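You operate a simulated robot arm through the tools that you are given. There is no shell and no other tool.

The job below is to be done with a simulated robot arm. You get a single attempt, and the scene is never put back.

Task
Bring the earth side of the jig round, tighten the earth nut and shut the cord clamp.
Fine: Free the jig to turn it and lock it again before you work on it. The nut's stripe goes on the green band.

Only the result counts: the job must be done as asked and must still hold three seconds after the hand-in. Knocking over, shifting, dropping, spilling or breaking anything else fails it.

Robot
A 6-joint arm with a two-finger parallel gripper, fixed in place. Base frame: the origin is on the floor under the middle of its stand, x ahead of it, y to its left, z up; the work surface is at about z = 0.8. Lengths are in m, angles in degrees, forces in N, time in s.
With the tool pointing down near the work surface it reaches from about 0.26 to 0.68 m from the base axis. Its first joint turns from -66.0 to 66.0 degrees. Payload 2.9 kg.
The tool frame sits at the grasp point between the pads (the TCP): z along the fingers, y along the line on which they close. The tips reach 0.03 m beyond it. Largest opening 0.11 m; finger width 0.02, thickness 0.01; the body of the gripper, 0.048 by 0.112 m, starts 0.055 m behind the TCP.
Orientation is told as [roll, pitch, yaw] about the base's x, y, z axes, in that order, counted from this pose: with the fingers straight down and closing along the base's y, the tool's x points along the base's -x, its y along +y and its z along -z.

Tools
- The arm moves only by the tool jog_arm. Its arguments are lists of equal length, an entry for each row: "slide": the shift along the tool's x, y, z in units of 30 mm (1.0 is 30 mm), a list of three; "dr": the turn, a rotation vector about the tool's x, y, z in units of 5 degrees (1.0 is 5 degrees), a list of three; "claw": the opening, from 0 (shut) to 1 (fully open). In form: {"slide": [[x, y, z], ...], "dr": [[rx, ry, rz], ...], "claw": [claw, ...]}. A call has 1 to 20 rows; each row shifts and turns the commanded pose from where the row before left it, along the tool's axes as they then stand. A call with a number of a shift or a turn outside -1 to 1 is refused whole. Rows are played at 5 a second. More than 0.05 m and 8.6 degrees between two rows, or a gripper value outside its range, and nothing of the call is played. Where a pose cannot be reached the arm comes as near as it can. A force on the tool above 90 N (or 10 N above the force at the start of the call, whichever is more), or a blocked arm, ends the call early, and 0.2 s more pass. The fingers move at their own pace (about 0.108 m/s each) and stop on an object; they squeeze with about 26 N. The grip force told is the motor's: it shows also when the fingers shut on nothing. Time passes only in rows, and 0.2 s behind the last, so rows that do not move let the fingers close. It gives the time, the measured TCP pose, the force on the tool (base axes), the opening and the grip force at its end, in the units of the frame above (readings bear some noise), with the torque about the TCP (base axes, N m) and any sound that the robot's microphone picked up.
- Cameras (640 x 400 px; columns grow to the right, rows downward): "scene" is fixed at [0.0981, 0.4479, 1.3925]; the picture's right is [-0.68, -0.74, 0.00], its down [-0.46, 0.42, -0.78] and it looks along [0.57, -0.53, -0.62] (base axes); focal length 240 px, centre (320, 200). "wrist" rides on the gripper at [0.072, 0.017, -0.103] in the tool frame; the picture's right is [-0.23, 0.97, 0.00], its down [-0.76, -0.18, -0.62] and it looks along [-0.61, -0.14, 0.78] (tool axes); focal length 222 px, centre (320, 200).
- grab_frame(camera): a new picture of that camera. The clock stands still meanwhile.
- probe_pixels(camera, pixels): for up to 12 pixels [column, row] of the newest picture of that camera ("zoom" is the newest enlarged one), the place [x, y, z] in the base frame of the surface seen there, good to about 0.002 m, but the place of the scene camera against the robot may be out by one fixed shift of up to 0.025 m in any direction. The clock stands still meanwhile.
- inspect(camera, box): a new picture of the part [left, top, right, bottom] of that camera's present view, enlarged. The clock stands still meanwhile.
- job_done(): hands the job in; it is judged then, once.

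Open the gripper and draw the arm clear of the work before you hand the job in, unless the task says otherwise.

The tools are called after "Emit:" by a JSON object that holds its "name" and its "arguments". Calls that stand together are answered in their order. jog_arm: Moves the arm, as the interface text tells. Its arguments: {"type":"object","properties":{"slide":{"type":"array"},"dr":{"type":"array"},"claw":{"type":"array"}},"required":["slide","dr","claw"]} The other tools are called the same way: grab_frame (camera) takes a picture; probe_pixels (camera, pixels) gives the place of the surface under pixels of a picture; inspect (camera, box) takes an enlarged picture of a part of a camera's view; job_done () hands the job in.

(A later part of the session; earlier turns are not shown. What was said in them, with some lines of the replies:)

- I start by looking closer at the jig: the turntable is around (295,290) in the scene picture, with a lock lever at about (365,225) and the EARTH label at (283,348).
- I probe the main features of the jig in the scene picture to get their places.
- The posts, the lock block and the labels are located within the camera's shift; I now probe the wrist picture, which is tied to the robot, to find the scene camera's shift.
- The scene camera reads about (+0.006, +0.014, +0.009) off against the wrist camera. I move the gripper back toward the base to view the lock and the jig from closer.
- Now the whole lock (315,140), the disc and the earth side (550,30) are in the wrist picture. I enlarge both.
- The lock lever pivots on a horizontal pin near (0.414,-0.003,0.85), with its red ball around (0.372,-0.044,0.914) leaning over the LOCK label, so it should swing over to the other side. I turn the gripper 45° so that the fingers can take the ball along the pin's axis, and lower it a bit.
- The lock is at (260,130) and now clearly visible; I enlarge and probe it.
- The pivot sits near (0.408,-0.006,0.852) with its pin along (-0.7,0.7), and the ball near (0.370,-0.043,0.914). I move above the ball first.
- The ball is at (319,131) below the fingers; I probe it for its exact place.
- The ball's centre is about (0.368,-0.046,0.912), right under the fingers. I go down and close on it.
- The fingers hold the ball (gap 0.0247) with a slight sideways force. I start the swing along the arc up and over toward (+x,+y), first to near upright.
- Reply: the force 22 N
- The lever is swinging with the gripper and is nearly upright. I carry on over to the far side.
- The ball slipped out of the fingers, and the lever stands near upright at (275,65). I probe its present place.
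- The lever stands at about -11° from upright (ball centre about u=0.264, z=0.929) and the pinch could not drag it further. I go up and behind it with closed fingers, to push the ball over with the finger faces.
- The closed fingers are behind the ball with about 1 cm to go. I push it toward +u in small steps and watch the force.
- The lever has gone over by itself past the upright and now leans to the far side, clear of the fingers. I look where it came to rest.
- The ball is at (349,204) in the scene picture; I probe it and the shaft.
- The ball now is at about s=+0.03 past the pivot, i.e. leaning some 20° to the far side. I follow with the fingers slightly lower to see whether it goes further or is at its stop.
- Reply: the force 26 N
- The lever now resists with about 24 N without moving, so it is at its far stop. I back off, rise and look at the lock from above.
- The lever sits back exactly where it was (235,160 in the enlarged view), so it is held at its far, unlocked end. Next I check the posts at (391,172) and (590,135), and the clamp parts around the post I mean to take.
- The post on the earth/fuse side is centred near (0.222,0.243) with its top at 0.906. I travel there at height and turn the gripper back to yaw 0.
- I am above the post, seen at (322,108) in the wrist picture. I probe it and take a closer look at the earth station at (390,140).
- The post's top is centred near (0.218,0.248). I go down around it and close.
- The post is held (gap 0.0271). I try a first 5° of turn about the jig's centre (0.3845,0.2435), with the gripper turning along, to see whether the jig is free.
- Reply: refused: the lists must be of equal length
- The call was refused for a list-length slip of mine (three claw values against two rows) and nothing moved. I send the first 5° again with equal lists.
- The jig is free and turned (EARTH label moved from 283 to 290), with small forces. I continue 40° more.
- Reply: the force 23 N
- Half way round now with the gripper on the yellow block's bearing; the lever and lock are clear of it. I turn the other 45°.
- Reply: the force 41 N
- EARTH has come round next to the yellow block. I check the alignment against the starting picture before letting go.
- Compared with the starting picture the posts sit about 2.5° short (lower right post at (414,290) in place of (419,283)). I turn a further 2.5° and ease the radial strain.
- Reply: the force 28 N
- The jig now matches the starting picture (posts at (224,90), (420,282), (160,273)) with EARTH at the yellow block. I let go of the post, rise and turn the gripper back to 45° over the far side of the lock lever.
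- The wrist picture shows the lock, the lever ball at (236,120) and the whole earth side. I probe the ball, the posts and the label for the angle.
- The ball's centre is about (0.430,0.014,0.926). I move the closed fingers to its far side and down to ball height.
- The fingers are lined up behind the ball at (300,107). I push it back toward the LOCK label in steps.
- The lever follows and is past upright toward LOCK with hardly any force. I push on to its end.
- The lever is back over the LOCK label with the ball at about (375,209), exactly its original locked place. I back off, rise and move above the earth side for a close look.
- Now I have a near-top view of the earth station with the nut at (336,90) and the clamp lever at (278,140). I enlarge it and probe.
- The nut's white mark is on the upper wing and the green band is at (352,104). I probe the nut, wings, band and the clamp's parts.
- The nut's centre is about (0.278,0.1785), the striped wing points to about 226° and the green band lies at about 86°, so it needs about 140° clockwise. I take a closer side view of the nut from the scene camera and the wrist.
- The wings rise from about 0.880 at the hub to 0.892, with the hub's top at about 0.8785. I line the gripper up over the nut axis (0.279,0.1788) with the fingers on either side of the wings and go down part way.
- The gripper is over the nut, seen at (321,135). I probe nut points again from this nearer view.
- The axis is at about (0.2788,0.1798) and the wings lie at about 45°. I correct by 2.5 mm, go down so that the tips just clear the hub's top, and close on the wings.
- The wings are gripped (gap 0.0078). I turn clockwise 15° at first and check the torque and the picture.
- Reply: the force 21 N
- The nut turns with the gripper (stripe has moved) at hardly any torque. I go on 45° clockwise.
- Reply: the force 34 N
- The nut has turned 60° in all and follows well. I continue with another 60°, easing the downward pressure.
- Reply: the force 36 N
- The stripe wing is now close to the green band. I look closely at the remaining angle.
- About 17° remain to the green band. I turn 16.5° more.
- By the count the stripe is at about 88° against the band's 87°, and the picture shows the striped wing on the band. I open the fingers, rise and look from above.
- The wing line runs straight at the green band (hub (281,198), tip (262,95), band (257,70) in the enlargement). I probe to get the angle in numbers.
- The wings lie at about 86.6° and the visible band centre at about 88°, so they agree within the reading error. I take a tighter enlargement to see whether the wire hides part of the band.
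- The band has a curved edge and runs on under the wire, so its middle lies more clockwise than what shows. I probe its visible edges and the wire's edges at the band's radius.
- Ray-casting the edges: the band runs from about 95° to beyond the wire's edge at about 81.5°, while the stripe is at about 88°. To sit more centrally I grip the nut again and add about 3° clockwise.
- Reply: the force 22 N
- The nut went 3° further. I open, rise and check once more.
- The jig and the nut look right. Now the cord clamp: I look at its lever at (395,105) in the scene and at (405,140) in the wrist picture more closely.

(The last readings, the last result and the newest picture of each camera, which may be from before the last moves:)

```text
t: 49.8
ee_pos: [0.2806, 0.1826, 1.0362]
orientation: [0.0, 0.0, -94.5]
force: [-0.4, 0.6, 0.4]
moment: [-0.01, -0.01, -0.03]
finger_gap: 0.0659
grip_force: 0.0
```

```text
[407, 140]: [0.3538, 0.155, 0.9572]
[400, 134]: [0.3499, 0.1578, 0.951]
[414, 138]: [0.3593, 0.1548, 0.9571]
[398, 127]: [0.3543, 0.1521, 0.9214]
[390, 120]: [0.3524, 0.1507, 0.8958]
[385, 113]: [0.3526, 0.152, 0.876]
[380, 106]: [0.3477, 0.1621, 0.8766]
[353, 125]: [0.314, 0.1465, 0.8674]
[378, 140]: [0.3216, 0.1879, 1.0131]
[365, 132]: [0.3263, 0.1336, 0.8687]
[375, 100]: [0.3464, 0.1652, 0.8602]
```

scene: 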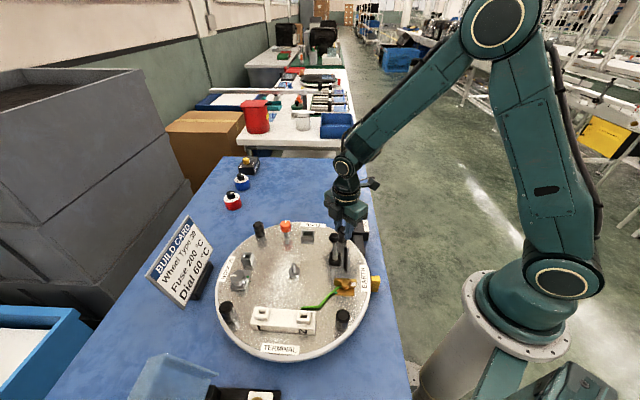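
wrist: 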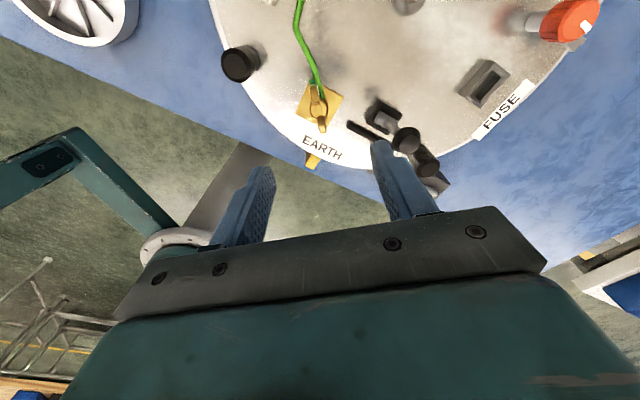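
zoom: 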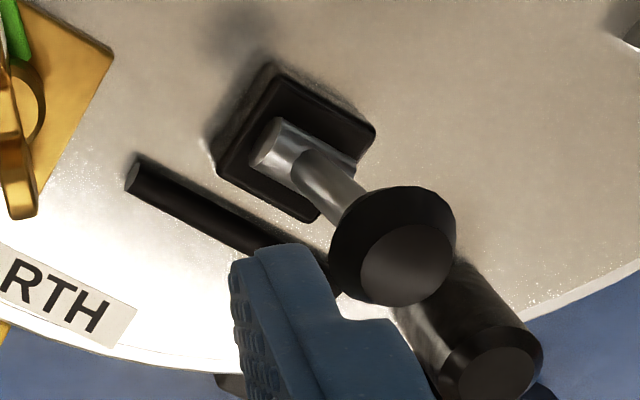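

The clamp's lever stands nearly upright (ball centre about (0.357,0.152,0.945)) on a pin parallel to the black cord piece, which lies outward of it. I turn the gripper back to 45° to push the lever outward over the cord.

Emit:
{"name": "jog_arm", "arguments": {"slide": [[0, 0, -0.2], [0, 0, 0], [0, 0, 0], [0, 0, 0], [0, 0, 0], [0, 0, 0], [0, 0, 0], [0, 0, 0], [0, 0, 0], [0, 0, 0], [0, 0, 0], [0, 0, 0], [0, 0, 0], [0, 0, 0]], "dr": [[0, 0, -1], [0, 0, -1], [0, 0, -1], [0, 0, -1], [0, 0, -1], [0, 0, -1], [0, 0, -1], [0, 0, -1], [0, 0, -1], [0, 0, -1], [0, 0, -1], [0, 0, -1], [0, 0, -1], [0, 0, -1]], "claw": [0.3, 0, 0, 0, 0, 0, 0, 0, 0, 0, 0, 0, 0, 0]}}

Emit:
{"name": "jog_arm", "arguments": {"slide": [[0, 0, 0], [0, 0, 0], [0, 0, 0], [0, 0, 0], [0, 0, 0], [0, 0, 0], [0, 0, 0], [0, 0, 0], [0, 0, 0], [0, 0, 0], [0, 0, 0], [0, 0, 0], [0, 0, 0], [0, 0, 0]], "dr": [[0, 0, -1], [0, 0, -1], [0, 0, -1], [0, 0, -1], [0, 0, -1], [0, 0, -1], [0, 0, -1], [0, 0, -1], [0, 0, -1], [0, 0, -1], [0, 0, -1], [0, 0, -1], [0, 0, -1], [0, 0, -0.9]], "claw": [0, 0, 0, 0, 0, 0, 0, 0, 0, 0, 0, 0, 0, 0]}}

Emit:
{"name": "grab_frame", "arguments": {"camera": "wrist"}}

Emit:
{"name": "inspect", "arguments": {"camera": "scene", "box": [320, 190, 420, 290]}}

```text
t: 52.8
ee_pos: [0.282, 0.1827, 1.0419]
orientation: [-0.1, 0.0, -24.3]
force: [0.2, -0.2, -0.4]
moment: [-0.01, 0.0, 0.02]
finger_gap: 0.0001
grip_force: 26.0
```

```text
t: 55.8
ee_pos: [0.2819, 0.1834, 1.0404]
orientation: [0.0, -0.1, 45.1]
force: [-0.3, -0.3, 0.5]
moment: [0.02, 0.01, 0.01]
finger_gap: 0.0
grip_force: 26.4
```

```text
taken
```

wrist: 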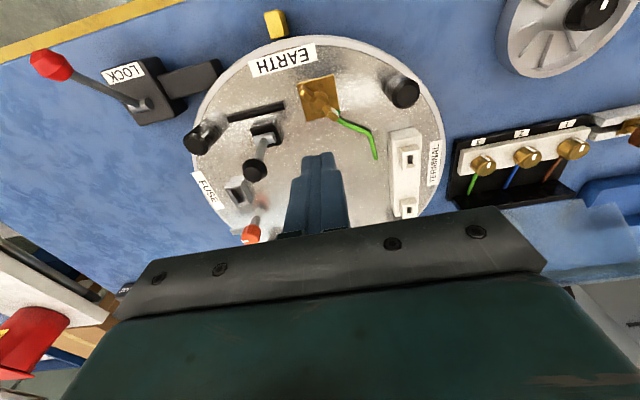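

```text
4.00 times, centred on (370, 240) of scene
```

zoom: 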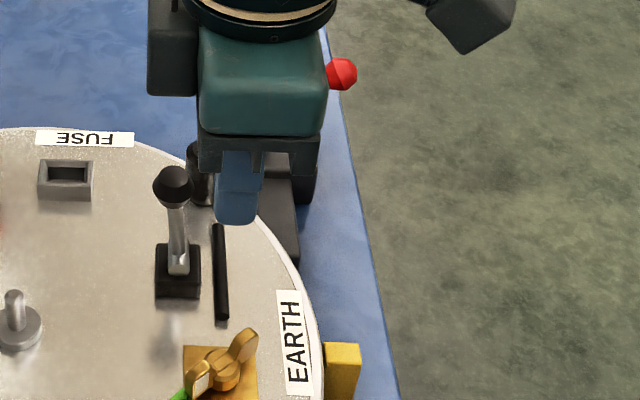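

From this side I check nut and clamp once more in enlargement before moving to the lever's inner side.

Emit:
{"name": "inspect", "arguments": {"camera": "wrist", "box": [295, 65, 355, 135]}}

Emit:
{"name": "inspect", "arguments": {"camera": "wrist", "box": [220, 90, 310, 190]}}

Emit:
{"name": "probe_pixels", "arguments": {"camera": "wrist", "pixels": [[254, 172], [254, 163], [246, 170], [263, 170], [261, 152], [264, 141], [266, 130], [255, 107], [282, 103], [230, 117]]}}

```text
5.71 times, centred on (325, 100) of wrist
```

zoom: 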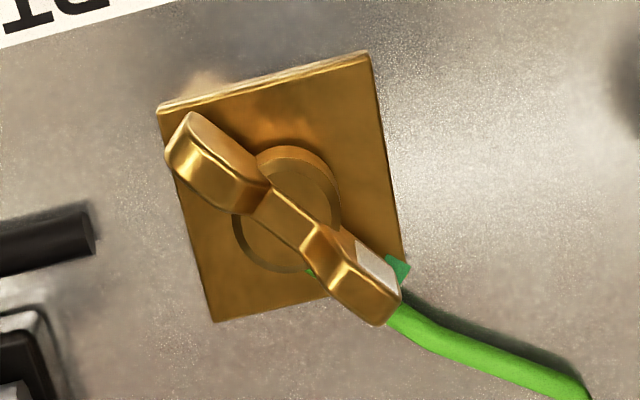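

```text
4.00 times, centred on (265, 140) of wrist
```

zoom: 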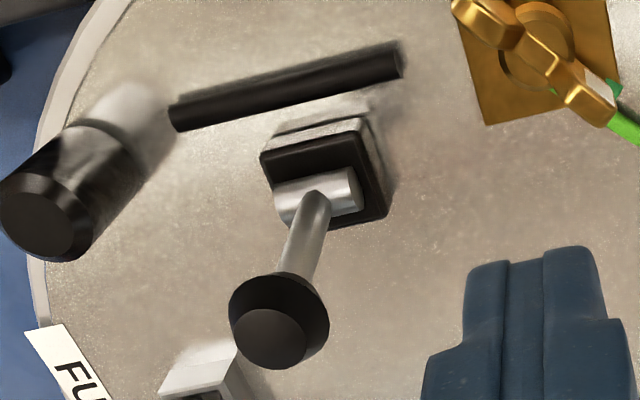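

```text
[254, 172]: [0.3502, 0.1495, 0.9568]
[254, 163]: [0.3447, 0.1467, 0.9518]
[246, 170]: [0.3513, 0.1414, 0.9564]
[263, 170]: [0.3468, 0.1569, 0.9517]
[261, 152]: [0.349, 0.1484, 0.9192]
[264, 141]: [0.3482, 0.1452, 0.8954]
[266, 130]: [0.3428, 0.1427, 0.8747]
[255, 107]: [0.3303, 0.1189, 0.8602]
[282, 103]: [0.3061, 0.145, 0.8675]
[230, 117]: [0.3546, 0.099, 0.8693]
```

The stripe now lies over the band, and the clamp's ball is at about (0.352,0.150,0.950). I move the closed fingers to the inner side of the lever and down to ball height.

Emit:
{"name": "jog_arm", "arguments": {"slide": [[-0.55, -0.612, 0], [-0.55, -0.612, 0], [-0.55, -0.612, 0], [-0.55, -0.612, 0], [0, 0, 0.8], [0, 0, 0.8], [0, 0, 0.8]], "dr": [[0, 0, 0], [0, 0, 0], [0, 0, 0], [0, 0, 0], [0, 0, 0], [0, 0, 0], [0, 0, 0]], "claw": [0, 0, 0, 0, 0, 0, 0]}}

Emit:
{"name": "grab_frame", "arguments": {"camera": "wrist"}}

Emit:
{"name": "inspect", "arguments": {"camera": "scene", "box": [320, 190, 420, 290]}}

```text
t: 57.4
ee_pos: [0.3804, 0.1781, 0.9701]
orientation: [0.0, 0.1, 45.0]
force: [-0.8, 0.4, -0.4]
moment: [0.0, -0.04, 0.02]
finger_gap: 0.0
grip_force: 26.8
```

```text
taken
```

wrist: 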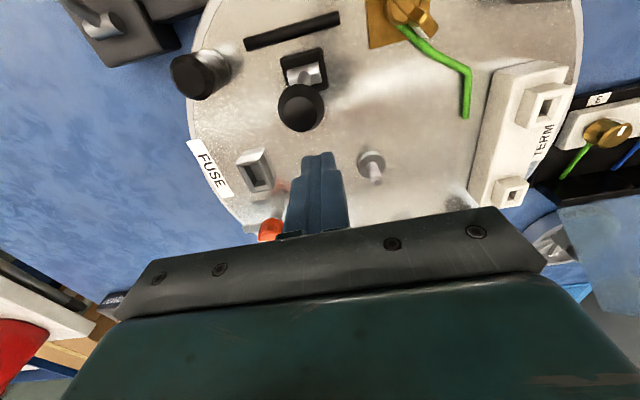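

```text
4.00 times, centred on (370, 240) of scene
```

zoom: 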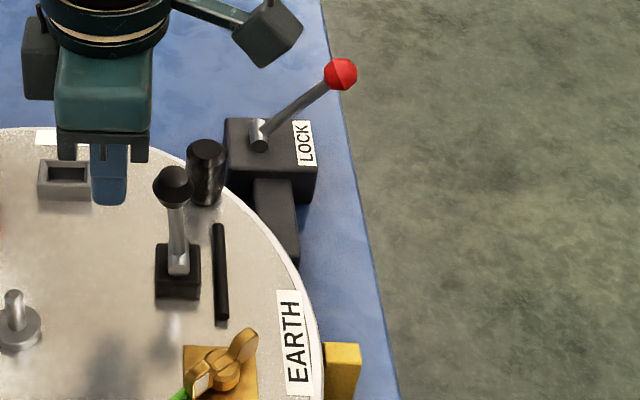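

The fingers stand behind the ball (300,108) on the inner side. I push outward in small steps.

Emit:
{"name": "jog_arm", "arguments": {"slide": [[0.3, 0, 0.05], [0.3, 0, 0], [0.3, 0, 0], [0.3, 0, 0]], "dr": [[0, 0, 0], [0, 0, 0], [0, 0, 0], [0, 0, 0]], "claw": [0, 0, 0, 0]}}

Emit:
{"name": "inspect", "arguments": {"camera": "scene", "box": [320, 190, 420, 290]}}

```text
t: 58.4
ee_pos: [0.3533, 0.1518, 0.9691]
orientation: [-0.1, 0.0, 45.0]
force: [1.5, 0.4, -0.3]
moment: [0.01, 0.0, 0.02]
finger_gap: 0.0001
grip_force: 25.6
```

```text
4.00 times, centred on (370, 240) of scene
```

zoom: 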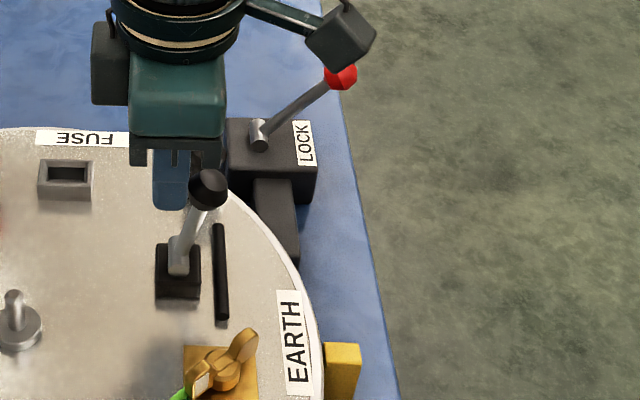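

The lever goes outward easily. I follow it further along its arc, lowering as it tips.

Emit:
{"name": "jog_arm", "arguments": {"slide": [[0.37, 0, 0.3], [0.4, 0, 0.3], [0.3, 0, 0.4]], "dr": [[0, 0, 0], [0, 0, 0], [0, 0, 0]], "claw": [0, 0, 0]}}

Emit:
{"name": "inspect", "arguments": {"camera": "scene", "box": [320, 190, 420, 290]}}

Emit:
{"name": "grab_frame", "arguments": {"camera": "wrist"}}

```text
t: 59.2
ee_pos: [0.3316, 0.1297, 0.9386]
orientation: [0.0, -0.1, 45.0]
force: [-0.3, -0.6, -0.3]
moment: [0.01, -0.03, 0.02]
finger_gap: 0.0
grip_force: 25.7
```

```text
4.00 times, centred on (370, 240) of scene
```

zoom: 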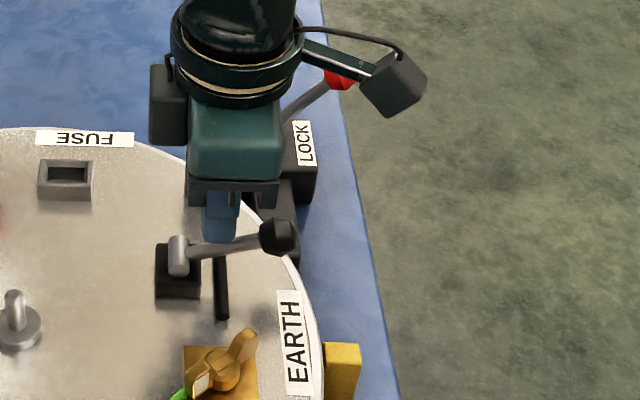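

```text
taken
```

wrist: 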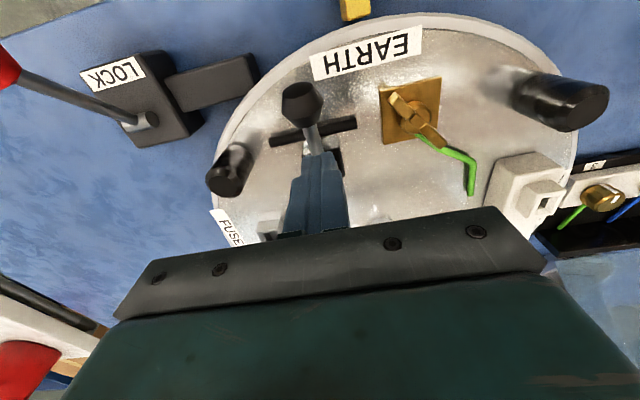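

The lever has snapped over outward and lies low over the cord. I probe its ball and shaft to see how far down it is.

Emit:
{"name": "probe_pixels", "arguments": {"camera": "wrist", "pixels": [[302, 95], [302, 104], [300, 88], [310, 130], [312, 143], [285, 137], [345, 123], [312, 150]]}}

Emit:
{"name": "inspect", "arguments": {"camera": "wrist", "box": [250, 60, 370, 180]}}

Emit:
{"name": "inspect", "arguments": {"camera": "scene", "box": [350, 230, 410, 275]}}

```text
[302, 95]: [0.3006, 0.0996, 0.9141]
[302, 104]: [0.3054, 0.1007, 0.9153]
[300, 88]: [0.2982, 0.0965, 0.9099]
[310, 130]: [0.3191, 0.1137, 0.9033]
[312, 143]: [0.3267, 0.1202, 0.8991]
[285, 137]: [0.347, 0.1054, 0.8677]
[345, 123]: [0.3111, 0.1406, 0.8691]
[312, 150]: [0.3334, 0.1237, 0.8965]
```

```text
3.33 times, centred on (310, 120) of wrist
```

zoom: 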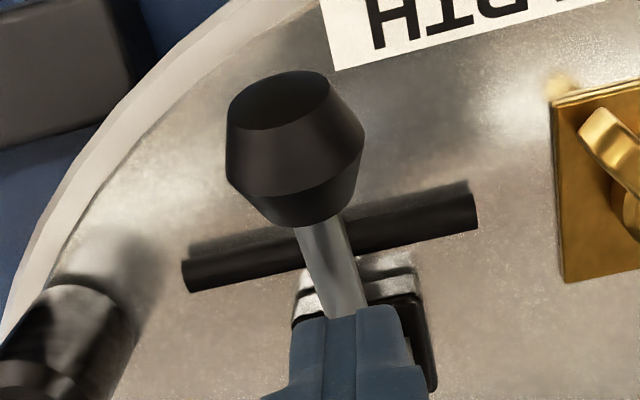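

```text
8.89 times, centred on (380, 252) of scene
```

zoom: 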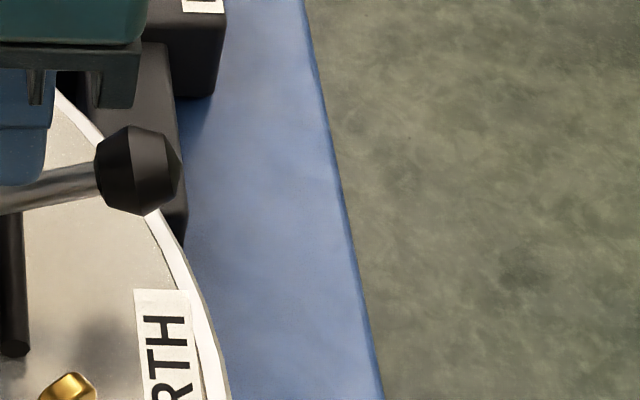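

The lever lies about 70–78° over. I move the closed fingertips above the ball and press lightly to see whether it is at its stop.

Emit:
{"name": "jog_arm", "arguments": {"slide": [[0, 0, -0.9], [0.7, 0, 0], [0.72, 0, 0], [0, 0, 0.5], [0, 0, 0.15], [0, 0, 0.1]], "dr": [[0, 0, 0], [0, 0, 0], [0, 0, 0], [0, 0, 0], [0, 0, 0], [0, 0, 0]], "claw": [0, 0, 0, 0, 0, 0]}}

Emit:
{"name": "grab_frame", "arguments": {"camera": "wrist"}}

Emit:
{"name": "inspect", "arguments": {"camera": "scene", "box": [340, 210, 420, 275]}}

```text
t: 60.6
ee_pos: [0.302, 0.0993, 0.9457]
orientation: [0.1, -0.2, 45.1]
force: [-23.2, -6.3, 78.9]
moment: [-0.03, 0.31, -0.24]
finger_gap: 0.0003
grip_force: 25.8
```

```text
taken
```

wrist: 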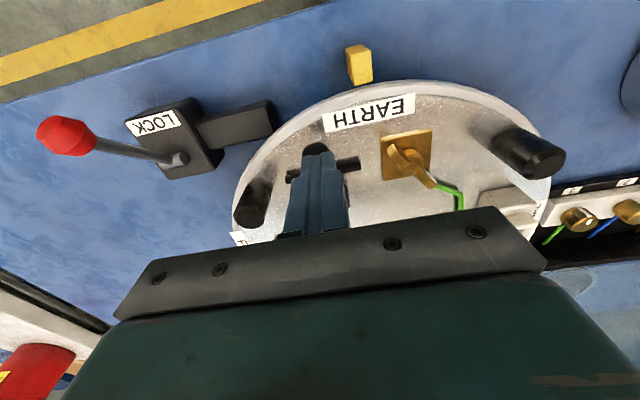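

```text
6.15 times, centred on (380, 242) of scene
```

zoom: 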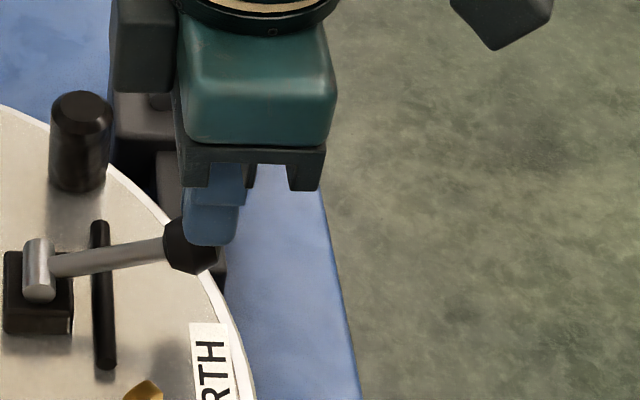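

The ball did not give at all under 79 N (tip at its top, 0.9157), so the lever is at its shut stop. I lift off at once and draw clear.

Emit:
{"name": "jog_arm", "arguments": {"slide": [[0, 0, -0.4], [0, 0, -0.9], [0, 0, -0.9], [0, 0, -0.9], [0, 0, -0.9]], "dr": [[0, 0, 0], [0, 0, 0], [0, 0, 0], [0, 0, 0], [0, 0, 0]], "claw": [0, 0, 0, 0, 0]}}

Emit:
{"name": "grab_frame", "arguments": {"camera": "wrist"}}

Emit:
{"name": "inspect", "arguments": {"camera": "scene", "box": [200, 190, 400, 370]}}

```text
t: 61.8
ee_pos: [0.3032, 0.0996, 1.061]
orientation: [0.0, 0.0, 45.0]
force: [-0.3, -0.1, -0.6]
moment: [0.03, 0.0, -0.01]
finger_gap: 0.0
grip_force: 25.0
```

```text
taken
```

wrist: 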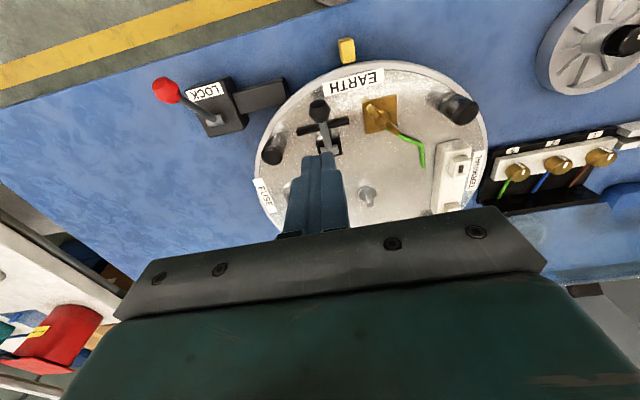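

```text
2.22 times, centred on (300, 280) of scene
```

zoom: 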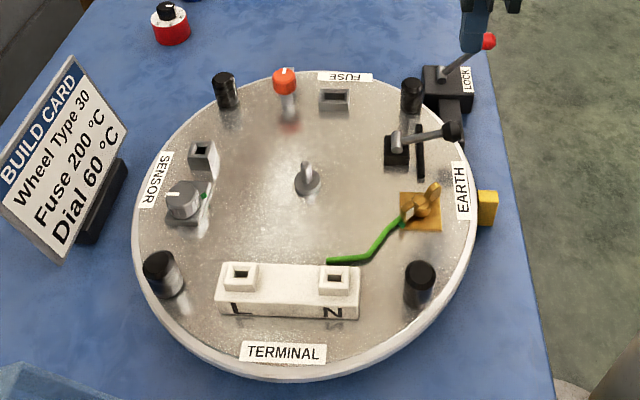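

The lock ball (488,40), the posts and EARTH at the yellow block all match, and the clamp lever lies over the cord. I check the nut's stripe once more from here.

Emit:
{"name": "inspect", "arguments": {"camera": "wrist", "box": [355, 85, 415, 140]}}

Emit:
{"name": "inspect", "arguments": {"camera": "scene", "box": [330, 270, 370, 300]}}

Emit:
{"name": "inspect", "arguments": {"camera": "wrist", "box": [140, 60, 360, 180]}}

```text
7.27 times, centred on (385, 112) of wrist
```

zoom: 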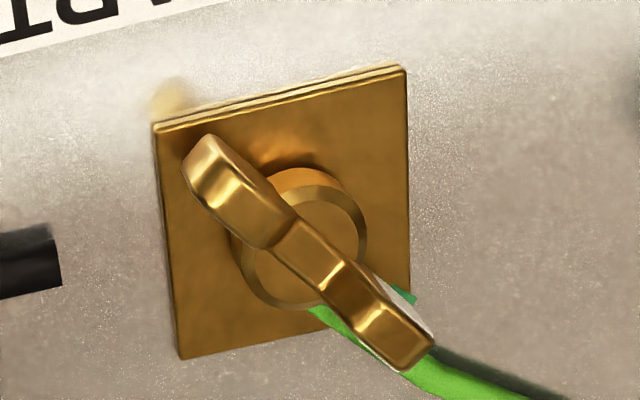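

```text
13.33 times, centred on (350, 285) of scene
```

zoom: 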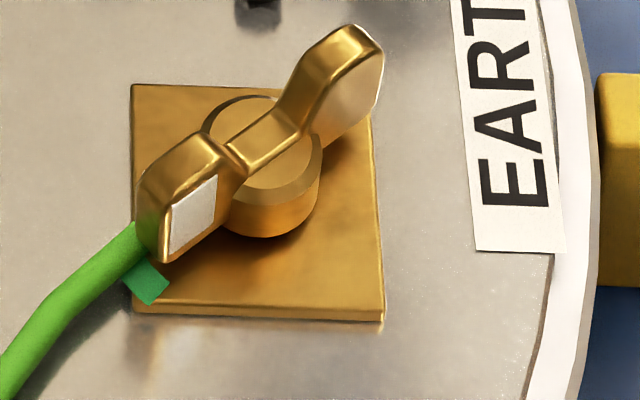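

```text
2.91 times, centred on (250, 120) of wrist
```

zoom: 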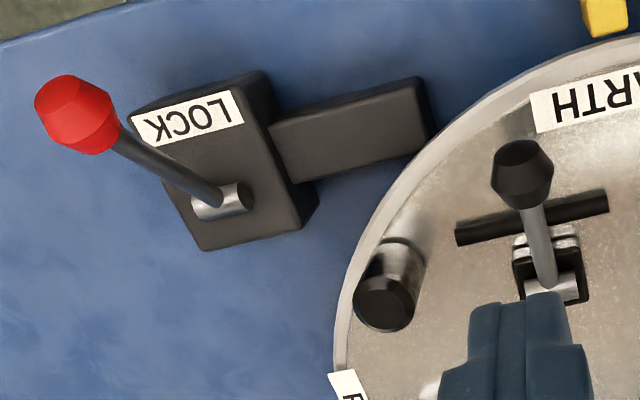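

All looks in place. For a last angle check without parallax I move so that the wrist camera is straight above the nut.

Emit:
{"name": "jog_arm", "arguments": {"slide": [[-0.75, 0.375, -0.2], [-0.75, 0.375, 0], [-0.75, 0.375, 0], [-0.75, 0.375, 0], [-0.75, 0.375, 0]], "dr": [[0, 0, 0], [0, 0, 0], [0, 0, 0], [0, 0, 0], [0, 0, 0]], "claw": [0, 0, 0.3, 0.6, 0.6]}}

Emit:
{"name": "grab_frame", "arguments": {"camera": "wrist"}}

Emit:
{"name": "inspect", "arguments": {"camera": "wrist", "box": [290, 0, 350, 45]}}

```text
t: 63.0
ee_pos: [0.3415, 0.2197, 1.0678]
orientation: [0.0, 0.0, 45.0]
force: [0.7, -0.1, -0.3]
moment: [0.04, 0.01, 0.01]
finger_gap: 0.0662
grip_force: 0.0
```

```text
taken
```

wrist: 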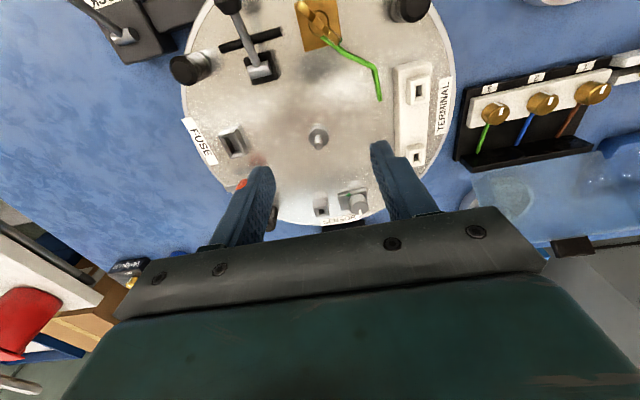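

```text
8.89 times, centred on (320, 22) of wrist
```

zoom: 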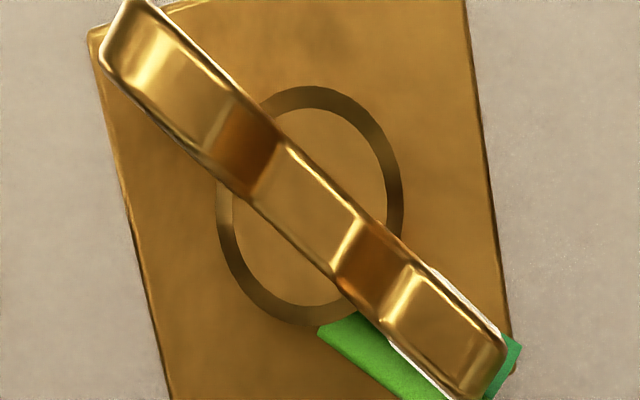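

From straight above, the wing covers the band with the stripe at about 84°, the band reaching from about 95° to under the wire, so the stripe is well on it. I draw the arm up and clear with the gripper open.

Emit:
{"name": "jog_arm", "arguments": {"slide": [[0, 0, -0.9], [0, 0, -0.9], [0, 0, -0.9], [0, 0, -0.9], [0, -0.9, -0.5], [0, -0.9, 0], [0, -0.9, 0], [0, -0.9, 0], [0, -0.9, 0], [0, -0.9, 0], [0, 0, 0]], "dr": [[0, 0, 0], [0, 0, 0], [0, 0, 0], [0, 0, 0], [0, 0, 0], [0, 0, 0], [0, 0, 0], [0, 0, 0], [0, 0, 0], [0, 0, 0], [0, 0, 0]], "claw": [0.8, 0.8, 1, 1, 1, 1, 1, 1, 1, 1, 1]}}

Emit:
{"name": "grab_frame", "arguments": {"camera": "scene"}}

Emit:
{"name": "inspect", "arguments": {"camera": "scene", "box": [200, 190, 400, 370]}}

```text
t: 65.4
ee_pos: [0.4574, 0.1041, 1.1908]
orientation: [0.1, 0.0, 45.0]
force: [0.2, 0.5, 0.0]
moment: [-0.04, -0.01, -0.01]
finger_gap: 0.11
grip_force: 0.0
```

```text
taken
```

scene: 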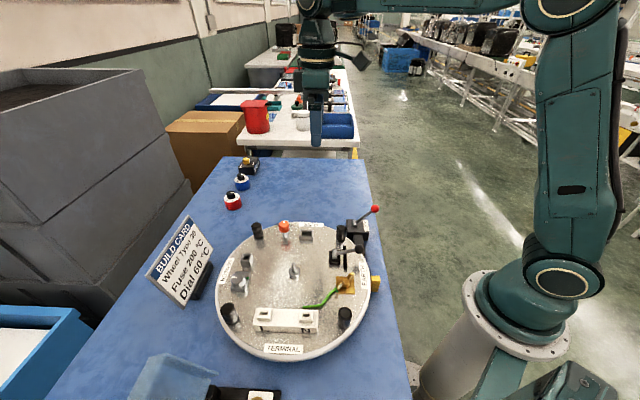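

```text
2.22 times, centred on (300, 280) of scene
```

zoom: 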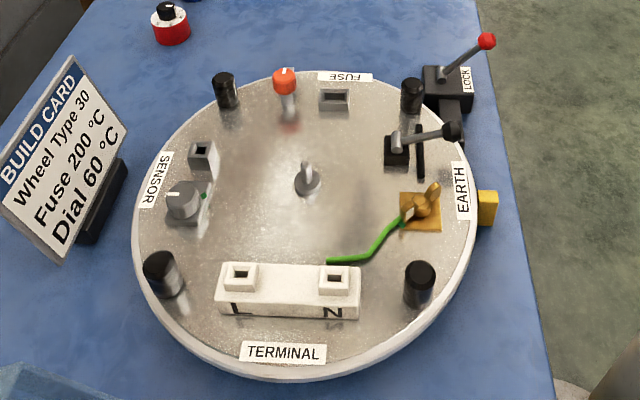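

The final picture shows EARTH at the yellow block, the lock lever over LOCK, the nut's stripe on the green band, the clamp lever shut over the cord and nothing else disturbed; the arm is clear with the gripper open. I hand the job in.

Emit:
{"name": "job_done", "arguments": {}}

```text
The job is handed in.
```

I've handed the job in. The earth side faces the yellow block, the nut is tightened onto its band and the cord clamp is shut. The tool only confirmed that it was handed in, so I don't know how it was judged.

- **Jig:** I freed the lock lever and turned the jig about 90° by one of its posts. EARTH now sits at the yellow block and the posts line up with where they stood at the start. The lever then went back to its original place over LOCK. I took that as locked and did not push on the jig to test it.
- **Earth nut:** I turned it about 140° clockwise. From straight above, the stripe is at about 84°. The green band starts at about 95° and runs under the wire, so I could not see where it ends. By my estimate the stripe is on the band, but I could not confirm it is centred.
- **Cord clamp:** the lever snapped over the cord. When I pressed on it, it did not move, so I took that as its shut stop. That press reached 79 N, more than I meant to use.

At the end the gripper was open and the arm clear of the work. The last picture shows nothing else knocked or shifted.
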